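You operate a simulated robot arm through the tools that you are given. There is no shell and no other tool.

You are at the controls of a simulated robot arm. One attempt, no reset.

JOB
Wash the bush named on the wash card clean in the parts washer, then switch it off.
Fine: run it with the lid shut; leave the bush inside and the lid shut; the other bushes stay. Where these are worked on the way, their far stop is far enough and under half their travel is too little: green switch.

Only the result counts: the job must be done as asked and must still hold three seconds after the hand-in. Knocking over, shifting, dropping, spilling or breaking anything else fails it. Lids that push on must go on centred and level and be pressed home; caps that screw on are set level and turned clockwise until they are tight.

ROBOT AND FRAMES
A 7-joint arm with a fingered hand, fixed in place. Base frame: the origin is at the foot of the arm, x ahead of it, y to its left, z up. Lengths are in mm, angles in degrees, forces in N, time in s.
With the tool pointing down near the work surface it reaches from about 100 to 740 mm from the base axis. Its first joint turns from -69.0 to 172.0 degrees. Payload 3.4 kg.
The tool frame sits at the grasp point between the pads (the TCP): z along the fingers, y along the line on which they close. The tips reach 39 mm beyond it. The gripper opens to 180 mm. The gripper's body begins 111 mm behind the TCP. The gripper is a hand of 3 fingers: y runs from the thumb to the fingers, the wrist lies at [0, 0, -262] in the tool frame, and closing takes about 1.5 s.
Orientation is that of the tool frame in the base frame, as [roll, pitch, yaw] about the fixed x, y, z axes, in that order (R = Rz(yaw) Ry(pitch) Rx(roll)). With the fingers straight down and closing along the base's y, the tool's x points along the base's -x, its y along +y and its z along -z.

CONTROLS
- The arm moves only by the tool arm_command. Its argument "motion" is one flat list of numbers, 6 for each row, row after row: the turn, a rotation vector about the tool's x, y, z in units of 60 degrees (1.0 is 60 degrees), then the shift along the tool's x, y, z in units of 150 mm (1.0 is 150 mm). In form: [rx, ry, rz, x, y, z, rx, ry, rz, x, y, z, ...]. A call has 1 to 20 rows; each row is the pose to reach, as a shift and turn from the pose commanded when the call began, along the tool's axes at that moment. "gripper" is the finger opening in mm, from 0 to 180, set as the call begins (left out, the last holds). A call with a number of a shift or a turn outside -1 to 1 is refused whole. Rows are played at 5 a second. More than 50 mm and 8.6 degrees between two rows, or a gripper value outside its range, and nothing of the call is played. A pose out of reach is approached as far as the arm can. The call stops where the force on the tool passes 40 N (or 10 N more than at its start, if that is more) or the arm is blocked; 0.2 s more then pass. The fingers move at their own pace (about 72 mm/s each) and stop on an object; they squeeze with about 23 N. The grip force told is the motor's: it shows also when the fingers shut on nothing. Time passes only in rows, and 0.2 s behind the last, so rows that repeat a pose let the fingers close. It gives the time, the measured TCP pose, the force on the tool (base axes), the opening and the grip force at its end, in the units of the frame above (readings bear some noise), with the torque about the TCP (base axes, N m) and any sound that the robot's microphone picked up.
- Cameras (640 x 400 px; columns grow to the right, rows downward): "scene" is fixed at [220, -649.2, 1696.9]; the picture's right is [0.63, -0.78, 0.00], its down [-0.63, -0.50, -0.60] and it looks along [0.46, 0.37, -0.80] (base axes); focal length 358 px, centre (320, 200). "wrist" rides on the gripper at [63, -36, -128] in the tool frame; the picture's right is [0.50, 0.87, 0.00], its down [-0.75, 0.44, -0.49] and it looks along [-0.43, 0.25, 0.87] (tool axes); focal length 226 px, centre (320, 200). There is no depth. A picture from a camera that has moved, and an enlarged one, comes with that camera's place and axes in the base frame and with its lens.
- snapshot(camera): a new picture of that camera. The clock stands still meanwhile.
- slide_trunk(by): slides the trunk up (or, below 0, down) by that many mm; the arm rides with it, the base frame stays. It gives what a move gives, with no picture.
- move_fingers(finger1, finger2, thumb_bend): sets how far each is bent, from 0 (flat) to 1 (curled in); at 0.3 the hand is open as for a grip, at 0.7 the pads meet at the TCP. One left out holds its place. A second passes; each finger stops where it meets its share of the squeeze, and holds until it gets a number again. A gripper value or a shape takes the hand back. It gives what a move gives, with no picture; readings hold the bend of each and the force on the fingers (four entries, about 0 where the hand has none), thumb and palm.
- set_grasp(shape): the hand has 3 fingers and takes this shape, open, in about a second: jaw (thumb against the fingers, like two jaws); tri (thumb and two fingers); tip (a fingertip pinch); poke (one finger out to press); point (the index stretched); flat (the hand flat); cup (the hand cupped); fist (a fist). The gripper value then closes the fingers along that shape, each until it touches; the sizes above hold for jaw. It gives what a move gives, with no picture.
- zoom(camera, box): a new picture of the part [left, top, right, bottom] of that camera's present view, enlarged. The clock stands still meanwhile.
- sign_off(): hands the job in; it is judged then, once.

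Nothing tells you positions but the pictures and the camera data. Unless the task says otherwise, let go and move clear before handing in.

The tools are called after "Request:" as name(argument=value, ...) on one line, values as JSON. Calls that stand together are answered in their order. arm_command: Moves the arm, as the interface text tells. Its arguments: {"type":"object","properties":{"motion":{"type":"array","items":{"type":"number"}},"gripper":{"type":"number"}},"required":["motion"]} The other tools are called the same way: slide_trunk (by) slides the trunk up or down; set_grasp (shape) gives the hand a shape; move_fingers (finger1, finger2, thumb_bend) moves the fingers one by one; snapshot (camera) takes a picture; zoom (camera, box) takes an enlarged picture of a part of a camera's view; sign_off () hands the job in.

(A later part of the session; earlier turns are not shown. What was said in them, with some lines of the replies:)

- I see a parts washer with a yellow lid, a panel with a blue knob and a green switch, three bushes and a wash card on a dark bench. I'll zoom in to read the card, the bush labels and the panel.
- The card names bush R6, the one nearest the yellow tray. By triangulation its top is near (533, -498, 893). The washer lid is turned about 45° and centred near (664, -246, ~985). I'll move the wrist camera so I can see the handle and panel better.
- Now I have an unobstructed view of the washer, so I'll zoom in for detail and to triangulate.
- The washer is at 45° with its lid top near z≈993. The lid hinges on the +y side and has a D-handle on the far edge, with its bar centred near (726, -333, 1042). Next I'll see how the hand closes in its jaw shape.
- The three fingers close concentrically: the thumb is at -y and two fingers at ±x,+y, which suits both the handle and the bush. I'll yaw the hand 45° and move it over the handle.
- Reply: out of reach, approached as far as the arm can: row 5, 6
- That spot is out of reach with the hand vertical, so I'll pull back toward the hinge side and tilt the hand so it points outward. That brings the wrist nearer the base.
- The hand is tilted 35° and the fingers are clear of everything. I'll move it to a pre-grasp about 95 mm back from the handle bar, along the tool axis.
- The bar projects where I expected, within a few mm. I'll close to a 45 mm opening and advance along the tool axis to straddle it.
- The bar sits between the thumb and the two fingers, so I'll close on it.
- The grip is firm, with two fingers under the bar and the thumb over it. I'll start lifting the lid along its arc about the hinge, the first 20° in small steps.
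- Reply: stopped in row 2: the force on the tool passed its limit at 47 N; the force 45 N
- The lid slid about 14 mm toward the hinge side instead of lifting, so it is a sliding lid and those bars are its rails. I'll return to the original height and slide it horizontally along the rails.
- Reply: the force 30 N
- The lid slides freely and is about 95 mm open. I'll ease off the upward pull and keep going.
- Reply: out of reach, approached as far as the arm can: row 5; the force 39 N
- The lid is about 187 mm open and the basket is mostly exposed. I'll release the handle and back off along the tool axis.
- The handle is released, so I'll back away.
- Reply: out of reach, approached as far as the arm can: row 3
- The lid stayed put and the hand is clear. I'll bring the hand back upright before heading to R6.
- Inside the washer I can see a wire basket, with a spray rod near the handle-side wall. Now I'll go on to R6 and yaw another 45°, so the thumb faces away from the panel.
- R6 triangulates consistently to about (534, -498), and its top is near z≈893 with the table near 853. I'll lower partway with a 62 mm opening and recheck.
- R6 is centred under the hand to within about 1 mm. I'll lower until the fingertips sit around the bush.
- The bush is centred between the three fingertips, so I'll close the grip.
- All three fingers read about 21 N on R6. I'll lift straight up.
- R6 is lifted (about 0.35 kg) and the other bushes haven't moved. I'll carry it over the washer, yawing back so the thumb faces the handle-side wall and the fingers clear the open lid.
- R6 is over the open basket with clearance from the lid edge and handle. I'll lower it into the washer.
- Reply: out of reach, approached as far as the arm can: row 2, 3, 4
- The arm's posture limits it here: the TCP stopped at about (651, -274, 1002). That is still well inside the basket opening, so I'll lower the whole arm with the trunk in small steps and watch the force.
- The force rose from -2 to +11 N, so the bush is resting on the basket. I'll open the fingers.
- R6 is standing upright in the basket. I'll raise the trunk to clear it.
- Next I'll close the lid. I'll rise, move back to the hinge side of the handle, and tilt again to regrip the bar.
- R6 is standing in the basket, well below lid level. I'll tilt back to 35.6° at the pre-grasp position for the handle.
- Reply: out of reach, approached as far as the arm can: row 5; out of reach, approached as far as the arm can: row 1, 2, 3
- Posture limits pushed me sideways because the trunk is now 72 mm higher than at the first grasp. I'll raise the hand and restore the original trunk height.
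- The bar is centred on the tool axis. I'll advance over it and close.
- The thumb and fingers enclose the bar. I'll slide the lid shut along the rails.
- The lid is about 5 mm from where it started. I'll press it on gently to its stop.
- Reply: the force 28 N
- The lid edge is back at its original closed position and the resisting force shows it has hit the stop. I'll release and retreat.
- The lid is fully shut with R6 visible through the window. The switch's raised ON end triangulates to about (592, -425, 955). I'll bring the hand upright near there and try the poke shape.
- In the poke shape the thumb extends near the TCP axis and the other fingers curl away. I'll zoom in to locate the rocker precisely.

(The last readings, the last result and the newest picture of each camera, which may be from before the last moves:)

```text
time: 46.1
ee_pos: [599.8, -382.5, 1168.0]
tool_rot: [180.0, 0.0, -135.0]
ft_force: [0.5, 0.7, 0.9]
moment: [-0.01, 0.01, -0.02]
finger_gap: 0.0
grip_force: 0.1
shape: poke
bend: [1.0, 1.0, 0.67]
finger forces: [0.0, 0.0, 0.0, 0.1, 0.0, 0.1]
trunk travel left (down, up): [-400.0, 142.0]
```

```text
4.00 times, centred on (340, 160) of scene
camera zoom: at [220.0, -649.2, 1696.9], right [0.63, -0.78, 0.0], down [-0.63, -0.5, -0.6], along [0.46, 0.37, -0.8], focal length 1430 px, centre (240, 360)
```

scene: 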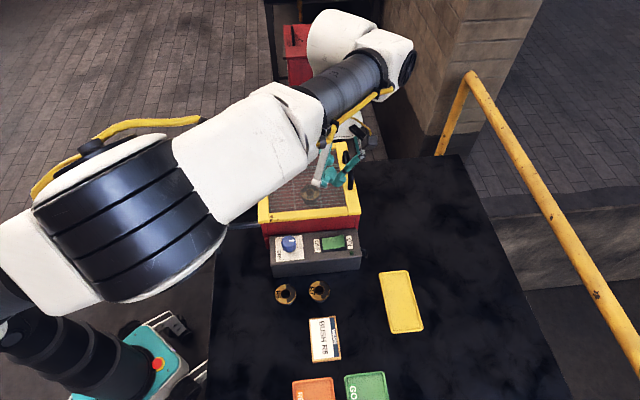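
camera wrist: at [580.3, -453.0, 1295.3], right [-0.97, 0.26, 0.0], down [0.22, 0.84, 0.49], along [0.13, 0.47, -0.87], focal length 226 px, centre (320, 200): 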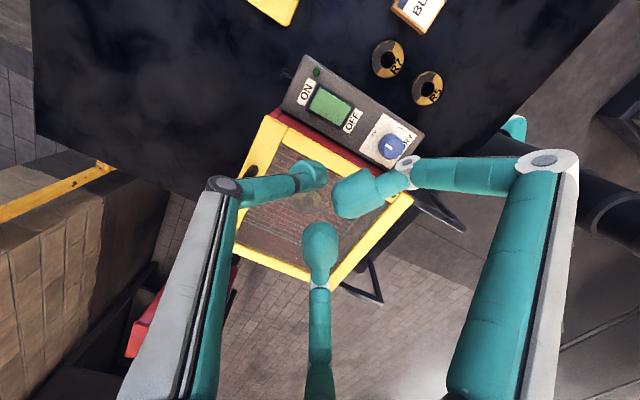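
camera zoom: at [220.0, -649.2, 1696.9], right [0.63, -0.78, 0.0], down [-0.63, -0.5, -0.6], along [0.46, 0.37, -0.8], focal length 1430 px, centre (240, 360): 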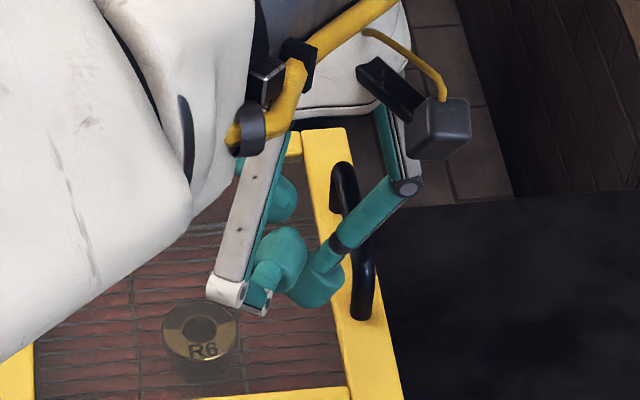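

Panel top is z≈939 and the rocker is centred near (577, -404.5), lying along the ON–OFF direction. I'll press about 17 mm toward ON, at (589, -416.5). First I'll turn the hand back to the yaw that reaches well here.

Request:
arm_command(motion=[0, 0, 0.13, 0, 0, 0, 0, 0, 0.26, 0, 0, 0, 0, 0, 0.39, 0, 0, 0, 0, 0, 0.52, 0, 0, 0, 0, 0, 0.65, 0, 0, 0, 0, 0, 0.78, 0, 0, 0])

Request:
arm_command(motion=[0, 0, 0.12, 0, 0, 0, 0, 0, 0.24, 0, 0, 0.05, 0, 0, 0.36, 0, 0, 0.15, 0, 0, 0.48, 0, 0, 0.25, 0, 0, 0.6, 0, 0, 0.4, 0, 0, 0.72, 0, 0, 0.55])

Request:
snapshot(camera="wrist")

Request:
zoom(camera="scene", box=[230, 150, 410, 290])

```text
time: 47.5
ee_pos: [599.1, -381.3, 1167.7]
tool_rot: [-179.9, 0.1, 178.1]
ft_force: [-0.9, -0.5, -0.3]
moment: [0.01, 0.0, -0.01]
finger_gap: 0.1
grip_force: 0.0
shape: poke
bend: [1.0, 1.0, 0.67]
finger forces: [0.1, 0.1, 0.0, 0.0, 0.0, 0.0]
trunk travel left (down, up): [-400.0, 142.0]
```

```text
time: 48.9
ee_pos: [599.2, -382.1, 1085.7]
tool_rot: [-179.9, 0.0, 134.9]
ft_force: [0.4, -0.2, -0.6]
moment: [0.0, 0.02, -0.01]
finger_gap: 0.0
grip_force: 0.0
shape: poke
bend: [1.0, 1.0, 0.67]
finger forces: [0.0, 0.0, 0.0, 0.1, 0.0, 0.1]
trunk travel left (down, up): [-400.0, 142.0]
```

```text
taken
camera wrist: at [530.1, -364.1, 1212.9], right [0.26, 0.97, 0.0], down [0.84, -0.23, 0.49], along [0.47, -0.13, -0.87], focal length 226 px, centre (320, 200)
```

wrist: 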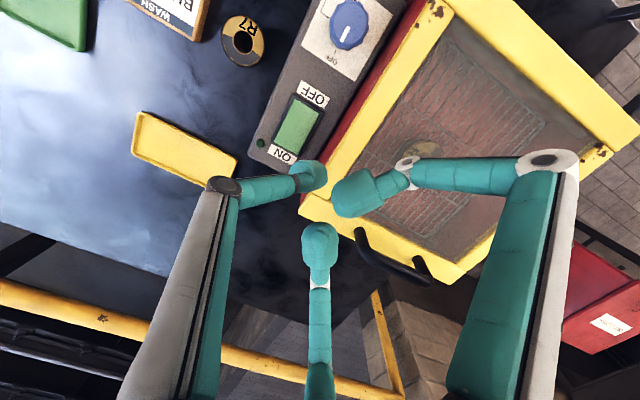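

```text
2.86 times, centred on (320, 220) of scene
camera zoom: at [220.0, -649.2, 1696.9], right [0.63, -0.78, 0.0], down [-0.63, -0.5, -0.6], along [0.46, 0.37, -0.8], focal length 1022 px, centre (320, 143)
```

zoom: 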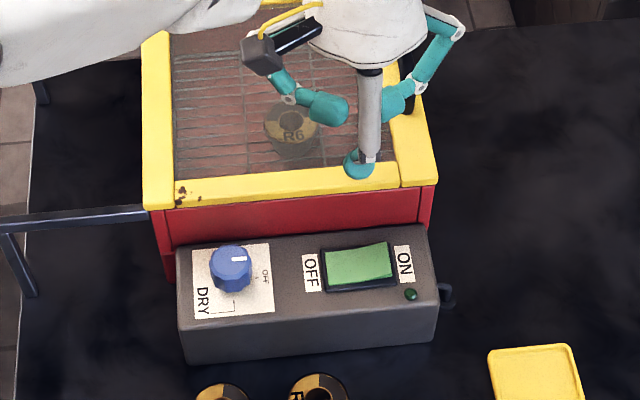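

Request:
arm_command(motion=[0, 0, 0, -0.058, -0.088, 0, 0, 0, 0, -0.116, -0.175, 0.05, 0, 0, 0, -0.116, -0.175, 0.25, 0, 0, 0, -0.116, -0.175, 0.45])

Request:
snapshot(camera="wrist")

Request:
zoom(camera="wrist", box=[230, 100, 410, 240])

Request:
zoom(camera="scene", box=[280, 190, 390, 275])

```text
time: 49.9
ee_pos: [593.5, -411.3, 1016.1]
tool_rot: [-179.9, 0.0, 135.0]
ft_force: [-0.4, 0.4, 0.9]
moment: [0.01, -0.02, -0.03]
finger_gap: 0.0
grip_force: 0.0
shape: poke
bend: [1.0, 1.0, 0.67]
finger forces: [0.1, 0.1, 0.0, 0.0, 0.0, 0.0]
trunk travel left (down, up): [-400.0, 142.0]
```

```text
taken
camera wrist: at [523.7, -393.6, 1144.0], right [0.26, 0.97, 0.0], down [0.84, -0.23, 0.49], along [0.48, -0.13, -0.87], focal length 226 px, centre (320, 200)
```

wrist: 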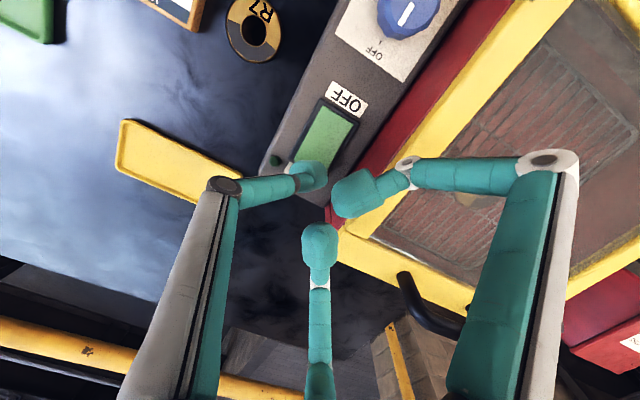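

```text
2.86 times, centred on (320, 170) of wrist
camera zoom: at [523.7, -393.6, 1144.0], right [0.26, 0.97, 0.0], down [0.84, -0.23, 0.49], along [0.48, -0.13, -0.87], focal length 646 px, centre (320, 286)
```

zoom: 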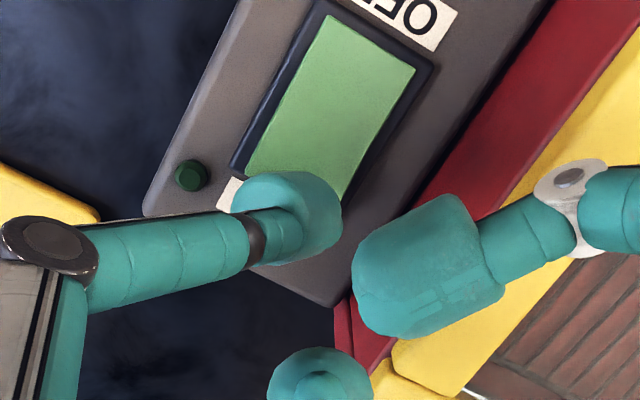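

```text
4.71 times, centred on (335, 232) of scene
camera zoom: at [220.0, -649.2, 1696.9], right [0.63, -0.78, 0.0], down [-0.63, -0.5, -0.6], along [0.46, 0.37, -0.8], focal length 1683 px, centre (249, 47)
```

zoom: 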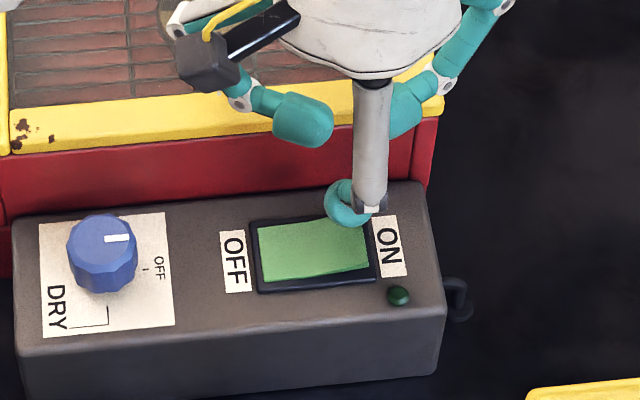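

The fingertip lines up with the rocker's ON end, so I'll shift 5 mm inboard and lower gently.

Request:
arm_command(motion=[0, 0, 0, 0.033, 0, 0.03, 0, 0, 0, 0.033, 0, 0.08, 0, 0, 0, 0.033, 0, 0.11, 0, 0, 0, 0.033, 0, 0.14, 0, 0, 0, 0.033, 0, 0.16])

Request:
zoom(camera="scene", box=[280, 190, 390, 275])

Request:
zoom(camera="wrist", box=[230, 100, 410, 240])

```text
time: 51.1
ee_pos: [588.7, -409.0, 994.5]
tool_rot: [-179.9, 0.0, 135.0]
ft_force: [0.3, -0.2, -0.8]
moment: [-0.02, 0.03, 0.0]
finger_gap: 0.0
grip_force: 0.1
shape: poke
bend: [1.0, 1.0, 0.67]
finger forces: [0.0, 0.0, 0.1, 0.0, 0.0, 0.0]
trunk travel left (down, up): [-400.0, 142.0]
```

```text
4.71 times, centred on (335, 232) of scene
camera zoom: at [220.0, -649.2, 1696.9], right [0.63, -0.78, 0.0], down [-0.63, -0.5, -0.6], along [0.46, 0.37, -0.8], focal length 1683 px, centre (249, 47)
```

zoom: 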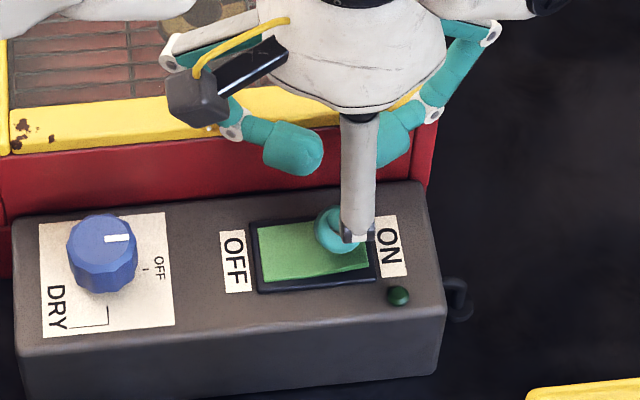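

```text
2.86 times, centred on (320, 170) of wrist
camera zoom: at [519.5, -391.4, 1121.8], right [0.26, 0.97, 0.0], down [0.84, -0.23, 0.49], along [0.48, -0.13, -0.87], focal length 646 px, centre (320, 286)
```

zoom: 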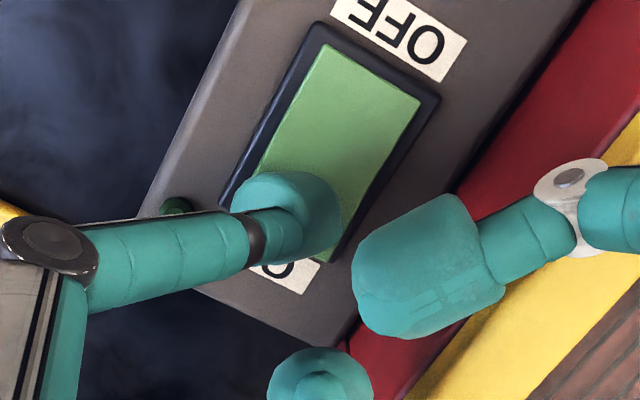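

There's no contact yet, so I'll keep lowering in small steps.

Request:
arm_command(motion=[0, 0, 0, 0, 0, 0.02, 0, 0, 0, 0, 0, 0.04, 0, 0, 0, 0, 0, 0.06, 0, 0, 0, 0, 0, 0.075])

Request:
zoom(camera="scene", box=[280, 190, 390, 275])

```text
time: 52.1
ee_pos: [589.0, -409.5, 984.1]
tool_rot: [179.9, 0.1, 135.0]
ft_force: [-1.1, -2.3, 9.9]
moment: [-0.03, 0.11, 0.01]
finger_gap: 0.1
grip_force: 0.1
shape: poke
bend: [1.0, 1.0, 0.67]
finger forces: [0.0, 0.1, 0.0, 0.2, 9.8, 0.0]
trunk travel left (down, up): [-400.0, 142.0]
```

```text
4.71 times, centred on (335, 232) of scene
camera zoom: at [220.0, -649.2, 1696.9], right [0.63, -0.78, 0.0], down [-0.63, -0.5, -0.6], along [0.46, 0.37, -0.8], focal length 1683 px, centre (249, 47)
```

zoom: 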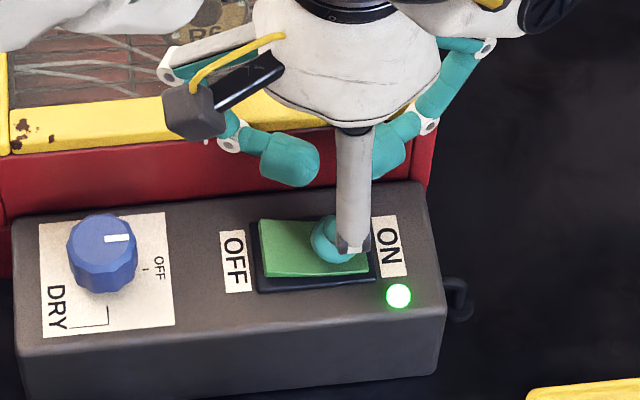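

The LED is lit and the spray is visible inside. I'll press slightly more to be sure it's at its stop, then lift off.

Request:
arm_command(motion=[0, 0, 0, 0, 0, 0.01, 0, 0, 0, 0, 0, 0.02])

Request:
arm_command(motion=[0, 0, 0, 0, 0, -0.1, 0, 0, 0, 0, 0, -0.25, 0, 0, 0, 0, 0, -0.4])

Request:
snapshot(camera="scene")

Request:
zoom(camera="scene", box=[240, 140, 380, 280])

Request:
snapshot(camera="wrist")

```text
time: 52.7
ee_pos: [588.4, -409.1, 984.8]
tool_rot: [179.9, 0.3, 135.0]
ft_force: [-4.1, -5.1, 27.9]
moment: [-0.2, 0.27, 0.0]
finger_gap: 0.0
grip_force: 0.1
shape: poke
bend: [1.0, 1.0, 0.67]
finger forces: [0.0, 0.0, 0.0, 0.0, 27.4, 0.0]
trunk travel left (down, up): [-400.0, 142.0]
```

```text
time: 53.5
ee_pos: [588.2, -405.9, 1041.4]
tool_rot: [-179.9, 0.0, 135.0]
ft_force: [0.5, 0.4, 0.0]
moment: [-0.03, 0.0, -0.03]
finger_gap: 0.1
grip_force: 0.0
shape: poke
bend: [1.0, 1.0, 0.66]
finger forces: [0.1, 0.1, 0.1, 0.0, 0.1, 0.0]
trunk travel left (down, up): [-400.0, 142.0]
```

```text
taken
```

scene: 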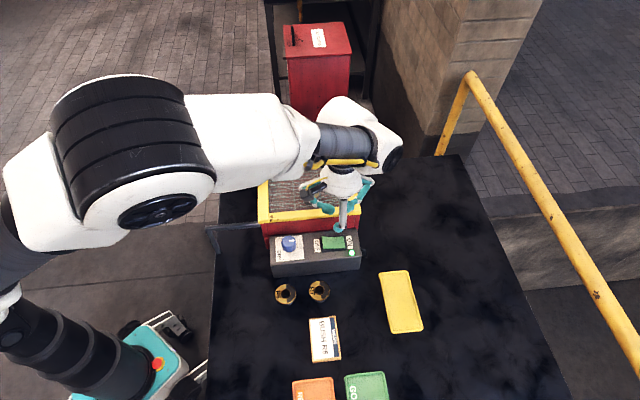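

```text
2.86 times, centred on (310, 210) of scene
camera zoom: at [220.0, -649.2, 1696.9], right [0.63, -0.78, 0.0], down [-0.63, -0.5, -0.6], along [0.46, 0.37, -0.8], focal length 1022 px, centre (349, 171)
```

zoom: 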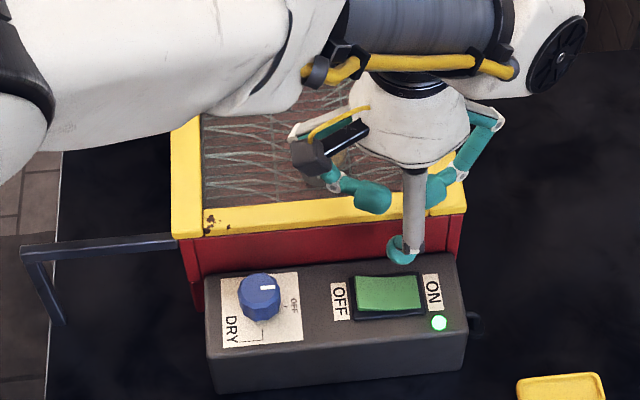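

```text
taken
camera wrist: at [519.9, -387.7, 1168.1], right [0.26, 0.97, 0.0], down [0.84, -0.22, 0.49], along [0.47, -0.13, -0.87], focal length 226 px, centre (320, 200)
```

wrist: 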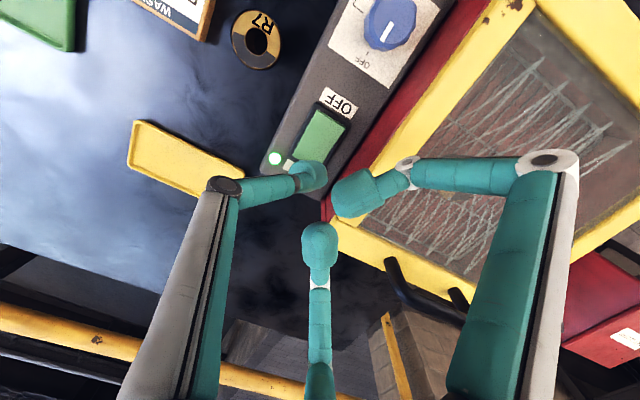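

The washer is running with its LED on and the spray going. I'll rise over the OFF end and wait, watching R6 and the washer.

Request:
arm_command(motion=[0, 0, 0, 0.06, 0, -0.13, 0, 0, 0, 0.187, -0.01, -0.26, 0, 0, 0, 0.187, -0.01, -0.26, 0, 0, 0, 0.187, -0.01, -0.26, 0, 0, 0, 0.187, -0.01, -0.26, 0, 0, 0, 0.187, -0.01, -0.26])

Request:
zoom(camera="scene", box=[240, 140, 380, 280])

Request:
snapshot(camera="wrist")

```text
time: 54.9
ee_pos: [568.5, -390.0, 1078.5]
tool_rot: [180.0, 0.0, 135.0]
ft_force: [0.0, 0.1, 0.4]
moment: [0.02, 0.01, -0.01]
finger_gap: 0.0
grip_force: 0.0
shape: poke
bend: [1.0, 1.0, 0.66]
finger forces: [0.0, 0.1, 0.0, 0.1, 0.0, 0.0]
trunk travel left (down, up): [-400.0, 142.0]
```

```text
2.86 times, centred on (310, 210) of scene
camera zoom: at [220.0, -649.2, 1696.9], right [0.63, -0.78, 0.0], down [-0.63, -0.5, -0.6], along [0.46, 0.37, -0.8], focal length 1022 px, centre (349, 171)
```

zoom: 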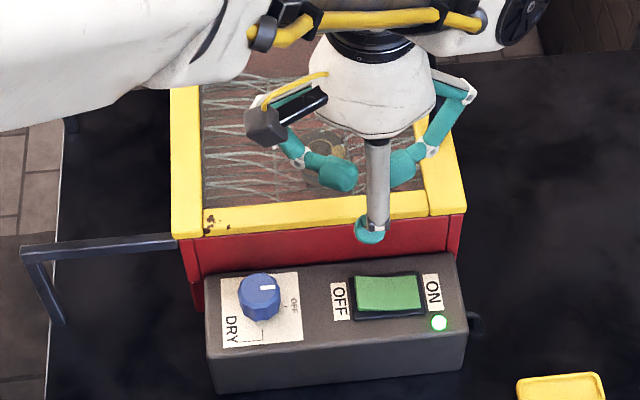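

```text
taken
camera wrist: at [499.0, -371.2, 1206.7], right [0.26, 0.97, 0.0], down [0.84, -0.23, 0.49], along [0.48, -0.13, -0.87], focal length 226 px, centre (320, 200)
```

wrist: 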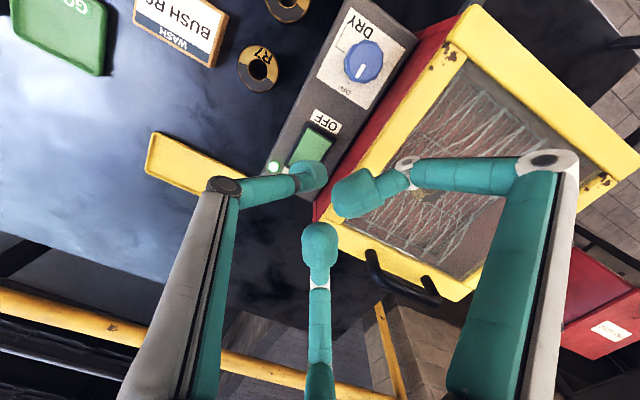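

I'll move the hand forward over the bench so the scene camera can see R6, and wait.

Request:
arm_command(motion=[0, 0, 0, 0, -0.2, 0, 0, 0, 0, 0, -0.4, 0, 0, 0, 0, 0, -0.6, 0, 0, 0, 0, 0, -0.6, 0, 0, 0, 0, 0, -0.6, 0, 0, 0, 0, 0, -0.6, 0, 0, 0, 0, 0, -0.6, 0, 0, 0, 0, 0, -0.6, 0, 0, 0, 0, 0, -0.6, 0, 0, 0, 0, 0, -0.6, 0])

Request:
zoom(camera="scene", box=[250, 140, 370, 280])

Request:
zoom(camera="scene", box=[280, 160, 350, 220])

```text
time: 57.1
ee_pos: [503.5, -454.0, 1080.3]
tool_rot: [179.9, 0.1, 134.9]
ft_force: [0.3, 0.0, 0.7]
moment: [-0.01, -0.02, 0.03]
finger_gap: 0.0
grip_force: 0.0
shape: poke
bend: [1.0, 1.0, 0.66]
finger forces: [0.0, 0.0, 0.0, 0.0, 0.0, 0.1]
trunk travel left (down, up): [-400.0, 142.0]
```

```text
2.86 times, centred on (310, 210) of scene
camera zoom: at [220.0, -649.2, 1696.9], right [0.63, -0.78, 0.0], down [-0.63, -0.5, -0.6], along [0.46, 0.37, -0.8], focal length 1022 px, centre (349, 171)
```

zoom: 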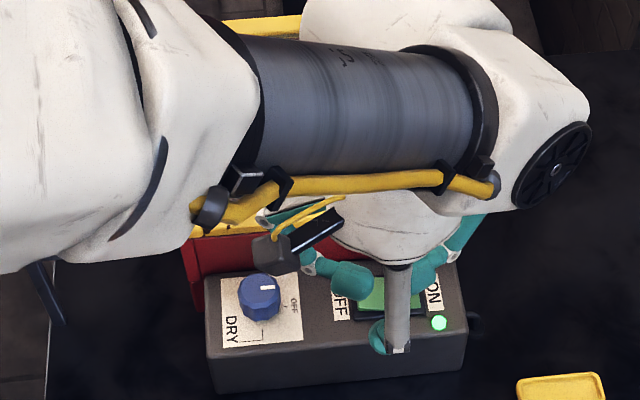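

```text
6.67 times, centred on (315, 190) of scene
camera zoom: at [220.0, -649.2, 1696.9], right [0.63, -0.78, 0.0], down [-0.63, -0.5, -0.6], along [0.46, 0.37, -0.8], focal length 2384 px, centre (353, 267)
```

zoom: 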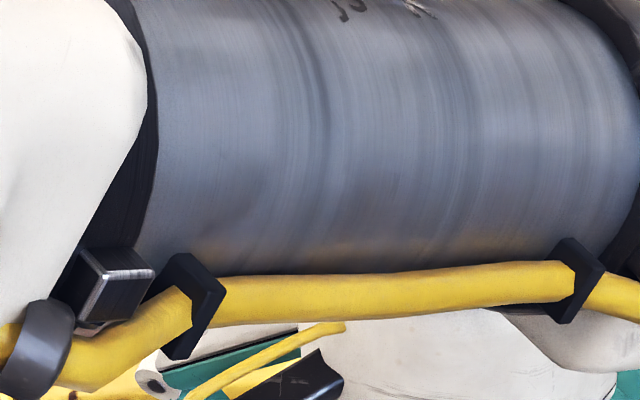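

Request:
arm_command(motion=[0, 0, 0, -0.05, 0.2, 0, 0, 0, 0, -0.1, 0.4, 0, 0, 0, 0, -0.1, 0.65, 0, 0, 0, 0, -0.1, 0.72, 0, 0, 0, 0, -0.1, 0.72, 0, 0, 0, 0, -0.1, 0.72, 0, 0, 0, 0, -0.1, 0.72, 0, 0, 0, 0, -0.1, 0.72, 0, 0, 0, 0, -0.1, 0.72, 0, 0, 0, 0, -0.1, 0.72, 0, 0, 0, 0, -0.1, 0.72, 0, 0, 0, 0, -0.1, 0.72, 0, 0, 0, 0, -0.1, 0.72, 0])

Request:
zoom(camera="scene", box=[250, 140, 370, 280])

Request:
zoom(camera="scene", box=[280, 160, 350, 220])

```text
time: 59.9
ee_pos: [590.6, -387.5, 1080.2]
tool_rot: [-179.9, 0.0, 135.0]
ft_force: [0.0, -0.2, -0.3]
moment: [0.02, 0.04, -0.02]
finger_gap: 0.0
grip_force: 0.1
shape: poke
bend: [1.0, 1.0, 0.66]
finger forces: [0.0, 0.0, 0.0, 0.0, 0.1, 0.1]
trunk travel left (down, up): [-400.0, 142.0]
```

```text
2.86 times, centred on (310, 210) of scene
camera zoom: at [220.0, -649.2, 1696.9], right [0.63, -0.78, 0.0], down [-0.63, -0.5, -0.6], along [0.46, 0.37, -0.8], focal length 1022 px, centre (349, 171)
```

zoom: 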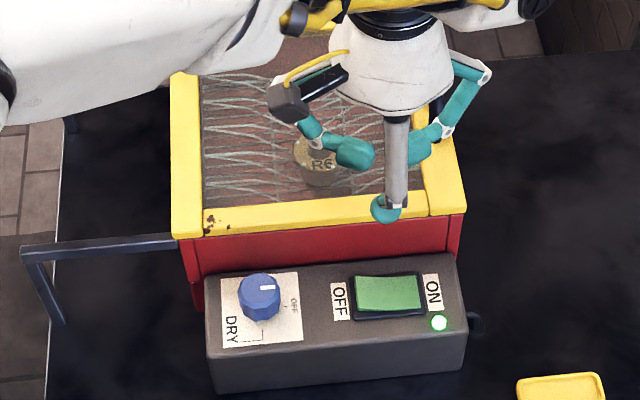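

```text
6.67 times, centred on (315, 190) of scene
camera zoom: at [220.0, -649.2, 1696.9], right [0.63, -0.78, 0.0], down [-0.63, -0.5, -0.6], along [0.46, 0.37, -0.8], focal length 2384 px, centre (353, 267)
```

zoom: 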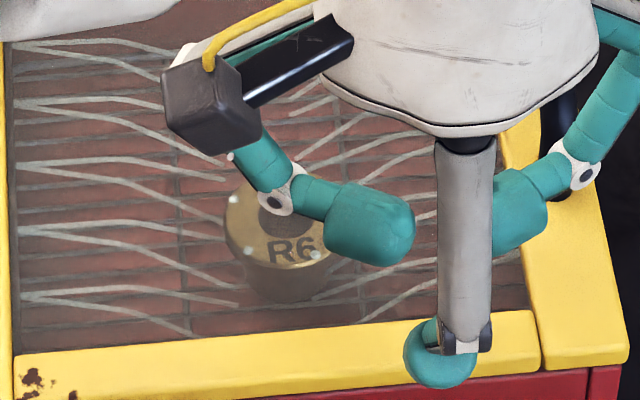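

The bush is turning gold. I'll shift slightly for a clear look at it and keep waiting.

Request:
arm_command(motion=[0, 0, 0, -0.1, 0, 0, 0, 0, 0, -0.2, 0, 0, 0, 0, 0, -0.2, 0, 0, 0, 0, 0, -0.2, 0, 0, 0, 0, 0, -0.2, 0, 0, 0, 0, 0, -0.2, 0, 0, 0, 0, 0, -0.2, 0, 0, 0, 0, 0, -0.2, 0, 0, 0, 0, 0, -0.2, 0, 0, 0, 0, 0, -0.2, 0, 0, 0, 0, 0, -0.2, 0, 0, 0, 0, 0, -0.2, 0, 0, 0, 0, 0, -0.2, 0, 0, 0, 0, 0, -0.2, 0, 0, 0, 0, 0, -0.2, 0, 0])

Request:
zoom(camera="scene", box=[280, 160, 350, 220])

Request:
zoom(camera="scene", box=[270, 270, 350, 310])

```text
time: 63.1
ee_pos: [612.3, -409.1, 1080.4]
tool_rot: [-180.0, 0.1, 134.9]
ft_force: [0.2, -0.6, 0.0]
moment: [-0.02, 0.0, 0.01]
finger_gap: 0.0
grip_force: 0.1
shape: poke
bend: [1.0, 1.0, 0.66]
finger forces: [0.0, 0.0, 0.1, 0.1, 0.1, 0.0]
trunk travel left (down, up): [-400.0, 142.0]
```

```text
6.67 times, centred on (315, 190) of scene
camera zoom: at [220.0, -649.2, 1696.9], right [0.63, -0.78, 0.0], down [-0.63, -0.5, -0.6], along [0.46, 0.37, -0.8], focal length 2384 px, centre (353, 267)
```

zoom: 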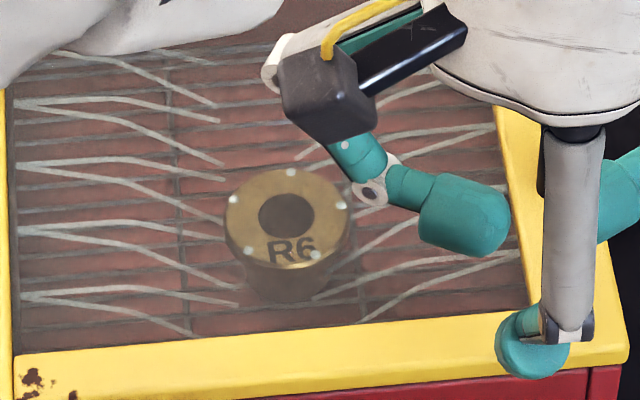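

```text
8.00 times, centred on (310, 290) of scene
camera zoom: at [220.0, -649.2, 1696.9], right [0.63, -0.78, 0.0], down [-0.63, -0.5, -0.6], along [0.46, 0.37, -0.8], focal length 2861 px, centre (400, -520)
```

zoom: 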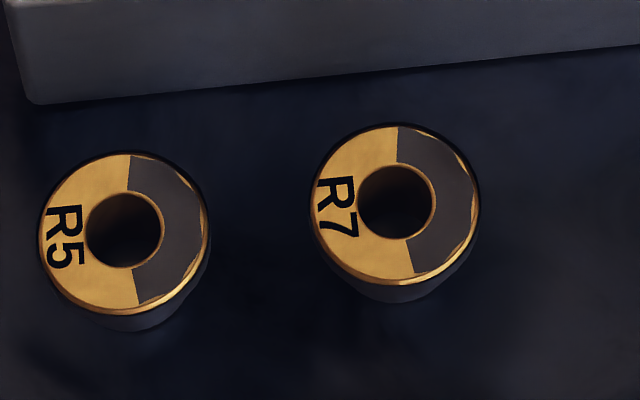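

R6's top is now fully gold, with no dark half. I'll wait a few more seconds for margin and compare.

Request:
arm_command(motion=[0, 0, 0, 0, 0, 0, 0, 0, 0, 0, 0, 0, 0, 0, 0, 0, 0, 0, 0, 0, 0, 0, 0, 0, 0, 0, 0, 0, 0, 0, 0, 0, 0, 0, 0, 0, 0, 0, 0, 0, 0, 0, 0, 0, 0, 0, 0, 0, 0, 0, 0, 0, 0, 0, 0, 0, 0, 0, 0, 0, 0, 0, 0, 0, 0, 0, 0, 0, 0, 0, 0, 0, 0, 0, 0, 0, 0, 0, 0, 0, 0, 0, 0, 0, 0, 0, 0, 0, 0, 0, 0, 0, 0, 0, 0, 0, 0, 0, 0, 0, 0, 0, 0, 0, 0, 0, 0, 0, 0, 0, 0, 0, 0, 0, 0, 0, 0, 0, 0, 0])

Request:
zoom(camera="scene", box=[280, 160, 350, 220])

Request:
zoom(camera="scene", box=[260, 225, 370, 285])

```text
time: 67.3
ee_pos: [611.9, -410.4, 1079.8]
tool_rot: [180.0, -0.1, 135.0]
ft_force: [0.0, -0.3, -0.2]
moment: [-0.02, 0.0, 0.0]
finger_gap: 0.0
grip_force: 0.1
shape: poke
bend: [1.0, 1.0, 0.66]
finger forces: [0.1, 0.1, 0.1, 0.0, 0.0, 0.0]
trunk travel left (down, up): [-400.0, 142.0]
```

```text
6.67 times, centred on (315, 190) of scene
camera zoom: at [220.0, -649.2, 1696.9], right [0.63, -0.78, 0.0], down [-0.63, -0.5, -0.6], along [0.46, 0.37, -0.8], focal length 2384 px, centre (353, 267)
```

zoom: 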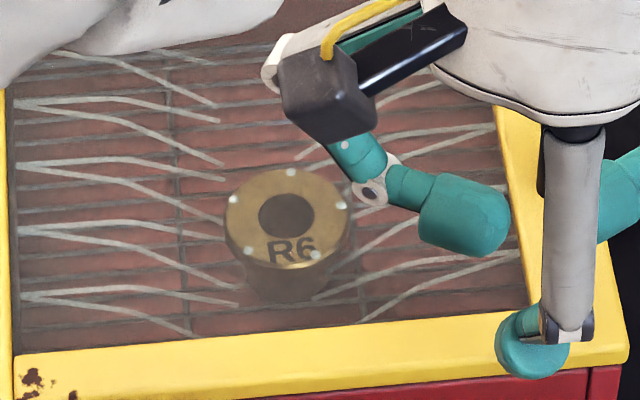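

```text
5.82 times, centred on (315, 255) of scene
camera zoom: at [220.0, -649.2, 1696.9], right [0.63, -0.78, 0.0], down [-0.63, -0.5, -0.6], along [0.46, 0.37, -0.8], focal length 2081 px, centre (349, -120)
```

zoom: 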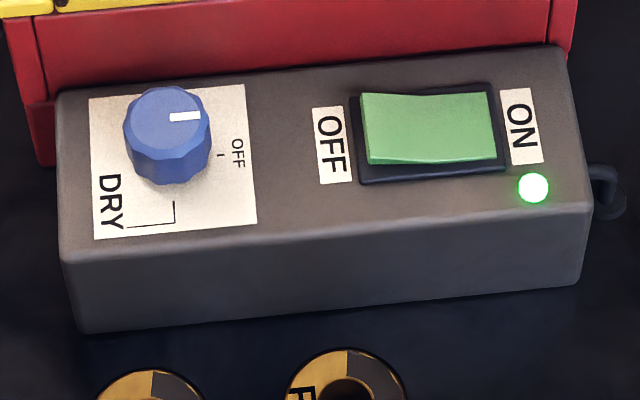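

Nothing has changed over the last 4 s: R6 is fully clean and shiny. Now I'll press the raised OFF end of the rocker.

Request:
arm_command(motion=[0, 0, 0, 0.1, -0.04, 0, 0, 0, 0, 0.2, -0.08, 0, 0, 0, 0, 0.287, -0.108, 0.1, 0, 0, 0, 0.287, -0.108, 0.3, 0, 0, 0, 0.287, -0.108, 0.45, 0, 0, 0, 0.287, -0.108, 0.52])

Request:
zoom(camera="scene", box=[280, 190, 390, 275])

Request:
zoom(camera="wrist", box=[230, 80, 410, 240])

```text
time: 68.7
ee_pos: [569.7, -390.1, 1002.1]
tool_rot: [180.0, 0.0, 135.0]
ft_force: [-0.2, 0.1, -0.2]
moment: [-0.01, 0.01, 0.01]
finger_gap: 0.0
grip_force: 0.0
shape: poke
bend: [1.0, 1.0, 0.66]
finger forces: [0.0, 0.0, 0.0, 0.0, 0.0, 0.0]
trunk travel left (down, up): [-400.0, 142.0]
```

```text
4.71 times, centred on (335, 232) of scene
camera zoom: at [220.0, -649.2, 1696.9], right [0.63, -0.78, 0.0], down [-0.63, -0.5, -0.6], along [0.46, 0.37, -0.8], focal length 1683 px, centre (249, 47)
```

zoom: 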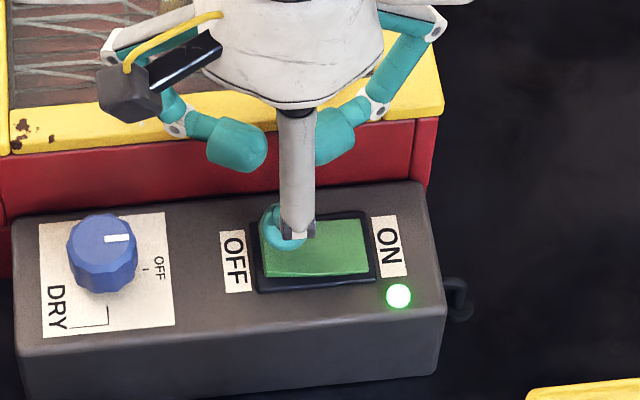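

```text
2.50 times, centred on (320, 160) of wrist
camera zoom: at [500.2, -372.0, 1129.5], right [0.26, 0.97, 0.0], down [0.84, -0.23, 0.49], along [0.48, -0.13, -0.87], focal length 565 px, centre (320, 300)
```

zoom: 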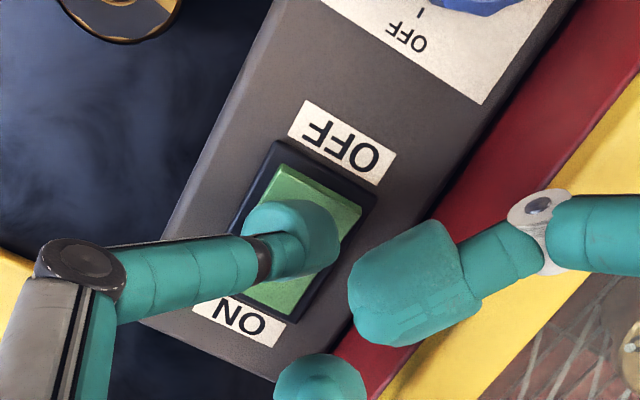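

Request:
arm_command(motion=[0, 0, 0, 0, 0, 0.03, 0, 0, 0, 0, 0, 0.06, 0, 0, 0, 0, 0, 0.085, 0, 0, 0, 0, 0, 0.105, 0, 0, 0, 0, 0, 0.125])

Request:
zoom(camera="scene", box=[280, 190, 390, 275])

```text
time: 69.9
ee_pos: [569.9, -389.0, 983.1]
tool_rot: [179.8, 0.0, 135.0]
ft_force: [-1.6, -1.0, 7.8]
moment: [-0.07, 0.07, 0.02]
finger_gap: 0.1
grip_force: 0.1
shape: poke
bend: [1.0, 1.0, 0.67]
finger forces: [0.0, 0.0, 0.1, 0.1, 7.5, 0.0]
trunk travel left (down, up): [-400.0, 142.0]
```

```text
4.71 times, centred on (335, 232) of scene
camera zoom: at [220.0, -649.2, 1696.9], right [0.63, -0.78, 0.0], down [-0.63, -0.5, -0.6], along [0.46, 0.37, -0.8], focal length 1683 px, centre (249, 47)
```

zoom: 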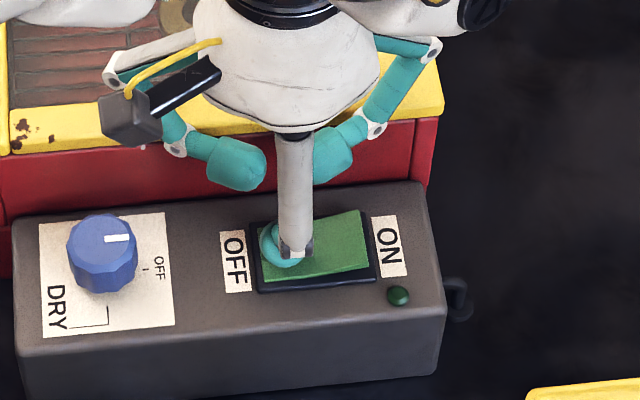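

The LED is off and the spray has stopped. I'll press a little more to seat the rocker at its stop, then lift well clear.

Request:
arm_command(motion=[0, 0, 0, 0, 0, 0.01, 0, 0, 0, 0, 0, 0.02])

Request:
arm_command(motion=[0, 0, 0, 0, 0, -0.1, 0, 0, 0, 0, 0, -0.3, 0, 0, 0, 0, 0, -0.55, 0, 0, 0, 0, 0, -0.8, 0, 0, 0, 0, 0, -0.98])

Request:
snapshot(camera="scene")

Request:
zoom(camera="scene", box=[200, 130, 400, 310])

Request:
snapshot(camera="wrist")

```text
time: 70.5
ee_pos: [570.0, -390.1, 983.4]
tool_rot: [179.8, 0.3, 135.0]
ft_force: [-3.1, -3.3, 28.5]
moment: [-0.27, 0.08, -0.05]
finger_gap: 0.3
grip_force: 0.0
shape: poke
bend: [1.0, 1.0, 0.67]
finger forces: [0.0, 0.1, 0.0, 0.1, 28.0, 0.1]
trunk travel left (down, up): [-400.0, 142.0]
```

```text
time: 71.7
ee_pos: [569.9, -391.7, 1127.6]
tool_rot: [179.9, -0.1, 135.0]
ft_force: [0.6, 0.1, -0.7]
moment: [0.01, 0.02, 0.01]
finger_gap: 0.0
grip_force: 0.0
shape: poke
bend: [1.0, 1.0, 0.66]
finger forces: [0.0, 0.0, 0.0, 0.0, 0.1, 0.0]
trunk travel left (down, up): [-400.0, 142.0]
```

```text
taken
```

scene: 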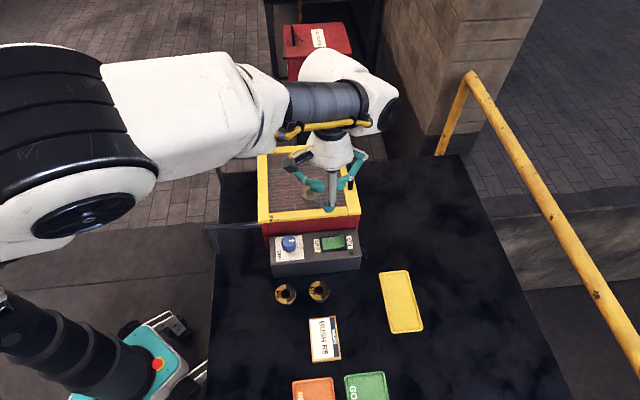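

```text
2.22 times, centred on (300, 220) of scene
camera zoom: at [220.0, -649.2, 1696.9], right [0.63, -0.78, 0.0], down [-0.63, -0.5, -0.6], along [0.46, 0.37, -0.8], focal length 795 px, centre (364, 156)
```

zoom: 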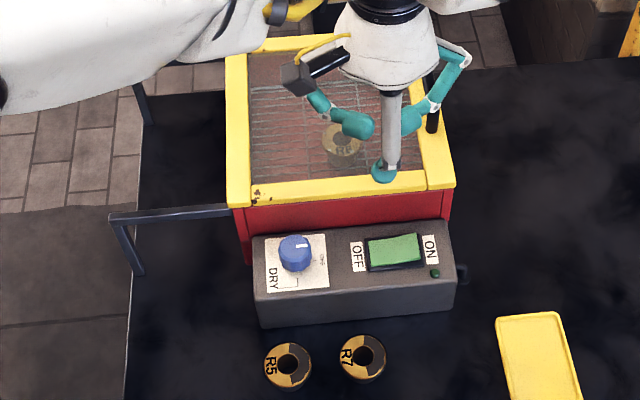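

```text
taken
camera wrist: at [500.2, -372.8, 1255.3], right [0.26, 0.97, 0.0], down [0.84, -0.23, 0.49], along [0.47, -0.13, -0.87], focal length 226 px, centre (320, 200)
```

wrist: 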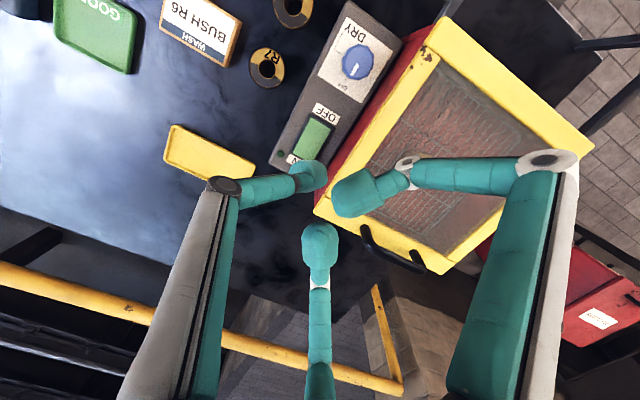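

The switch is off. I'll move further clear for a last check of R6 and the lid.

Request:
arm_command(motion=[0, 0, 0, 0, 0, -0.25, 0, 0, 0, 0.1, 0, -0.5, 0, 0, 0, 0.35, 0.05, -0.75, 0, 0, 0, 0.6, 0.05, -0.75, 0, 0, 0, 0.85, 0.05, -0.75])

Request:
snapshot(camera="scene")

Request:
zoom(camera="scene", box=[200, 130, 380, 290])

Request:
zoom(camera="scene", box=[280, 140, 370, 260])

Request:
snapshot(camera="wrist")

```text
refused: row 3 steps farther than a row can; nothing moved
```

```text
taken
```

scene: 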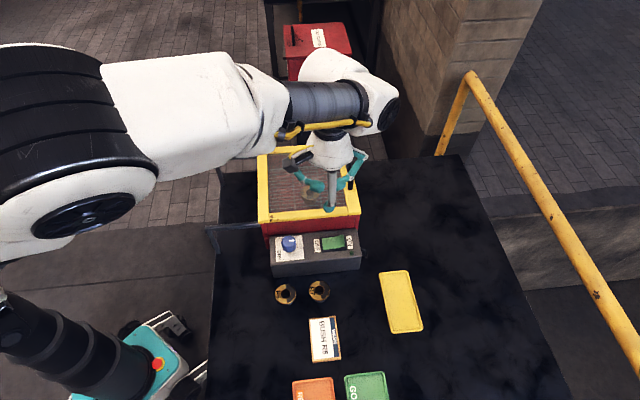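

```text
2.50 times, centred on (290, 210) of scene
camera zoom: at [220.0, -649.2, 1696.9], right [0.63, -0.78, 0.0], down [-0.63, -0.5, -0.6], along [0.46, 0.37, -0.8], focal length 894 px, centre (395, 175)
```

zoom: 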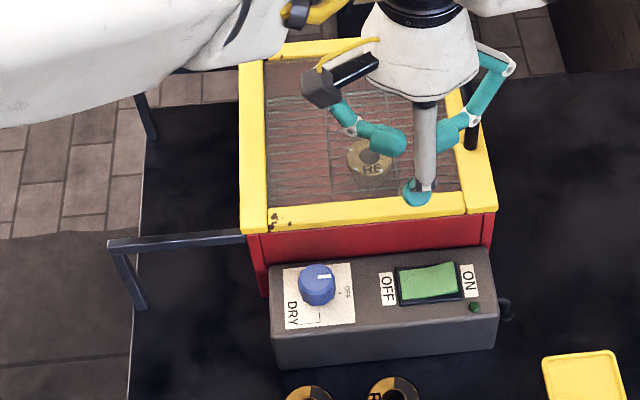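

```text
3.33 times, centred on (325, 200) of scene
camera zoom: at [220.0, -649.2, 1696.9], right [0.63, -0.78, 0.0], down [-0.63, -0.5, -0.6], along [0.46, 0.37, -0.8], focal length 1192 px, centre (303, 200)
```

zoom: 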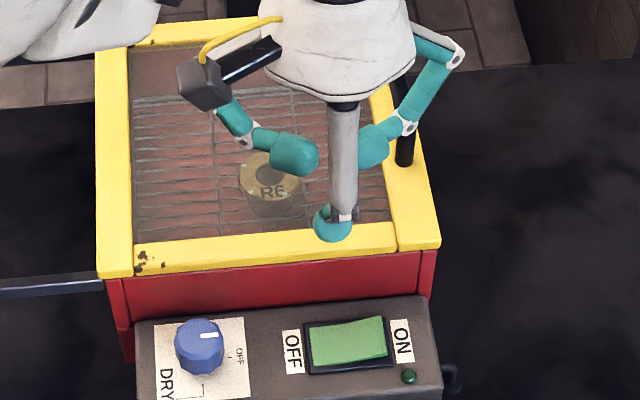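

```text
taken
camera wrist: at [500.2, -372.8, 1255.3], right [0.26, 0.97, 0.0], down [0.84, -0.23, 0.49], along [0.47, -0.13, -0.87], focal length 226 px, centre (320, 200)
```

wrist: 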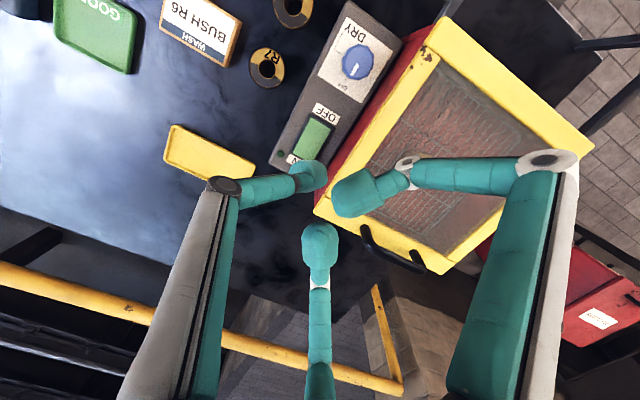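

That call was refused because one step was too long, and nothing moved. I'll retreat with smaller steps.

Request:
arm_command(motion=[0, 0, 0, 0, 0, -0.25, 0, 0, 0, 0, 0, -0.5, 0, 0, 0, 0.1, 0, -0.7, 0, 0, 0, 0.3, 0, -0.75, 0, 0, 0, 0.5, 0, -0.75, 0, 0, 0, 0.7, 0, -0.75])

Request:
snapshot(camera="scene")

Request:
zoom(camera="scene", box=[280, 140, 370, 260])

Request:
snapshot(camera="wrist")

```text
time: 73.1
ee_pos: [495.3, -315.1, 1240.4]
tool_rot: [179.8, 0.1, 135.0]
ft_force: [0.0, 0.4, 0.1]
moment: [-0.01, -0.05, 0.01]
finger_gap: 0.0
grip_force: 0.1
shape: poke
bend: [1.0, 1.0, 0.66]
finger forces: [0.0, 0.0, 0.1, 0.0, 0.0, 0.0]
trunk travel left (down, up): [-400.0, 142.0]
```

```text
taken
```

scene: 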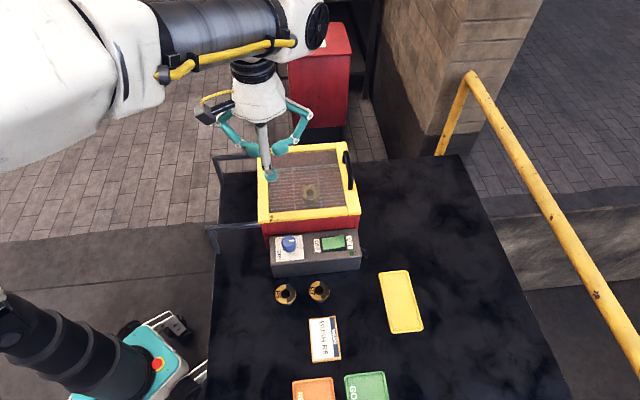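

```text
3.33 times, centred on (325, 200) of scene
camera zoom: at [220.0, -649.2, 1696.9], right [0.63, -0.78, 0.0], down [-0.63, -0.5, -0.6], along [0.46, 0.37, -0.8], focal length 1192 px, centre (303, 200)
```

zoom: 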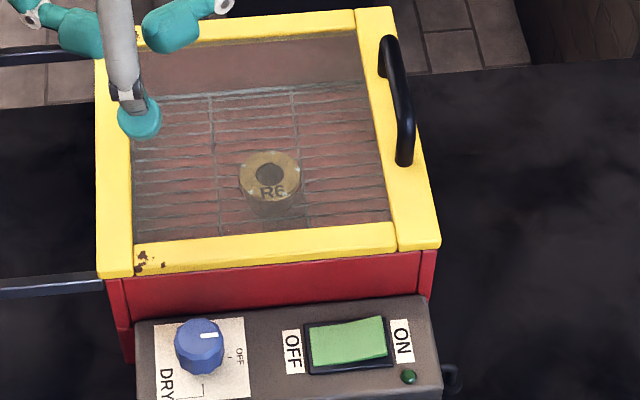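

```text
taken
camera wrist: at [425.9, -297.2, 1367.4], right [0.26, 0.97, 0.0], down [0.84, -0.22, 0.49], along [0.48, -0.13, -0.87], focal length 226 px, centre (320, 200)
```

wrist: 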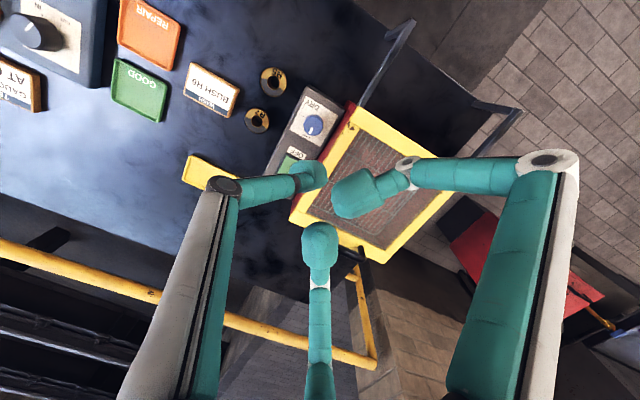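

R6 is clean inside the washer, the lid is shut at its original position, and the LED is off with the rocker at OFF. R5 and R7 haven't moved and the hand is clear, so I'm handing in.

Request:
sign_off()

```text
The job is handed in.
```

The job is handed in. Bush R6, the one named on the wash card, was washed clean in the parts washer, and the washer is switched off.

- **Wash:** I ran it with the lid shut for about 17 seconds. R6's top face turned fully gold, and nothing changed over the last 4 seconds before I switched off.
- **Switch:** I pressed the green rocker to its stop both ways. The light is out and the spray has stopped.
- **Left as asked:** R6 is inside, the lid is back at its original closed position, and R5 and R7 haven't moved. I didn't touch the DRY knob.

The lid turned out to slide rather than lift. My first pull was upward and stopped at the force limit (47 N). The lid then slid freely both ways, and I saw no damage.
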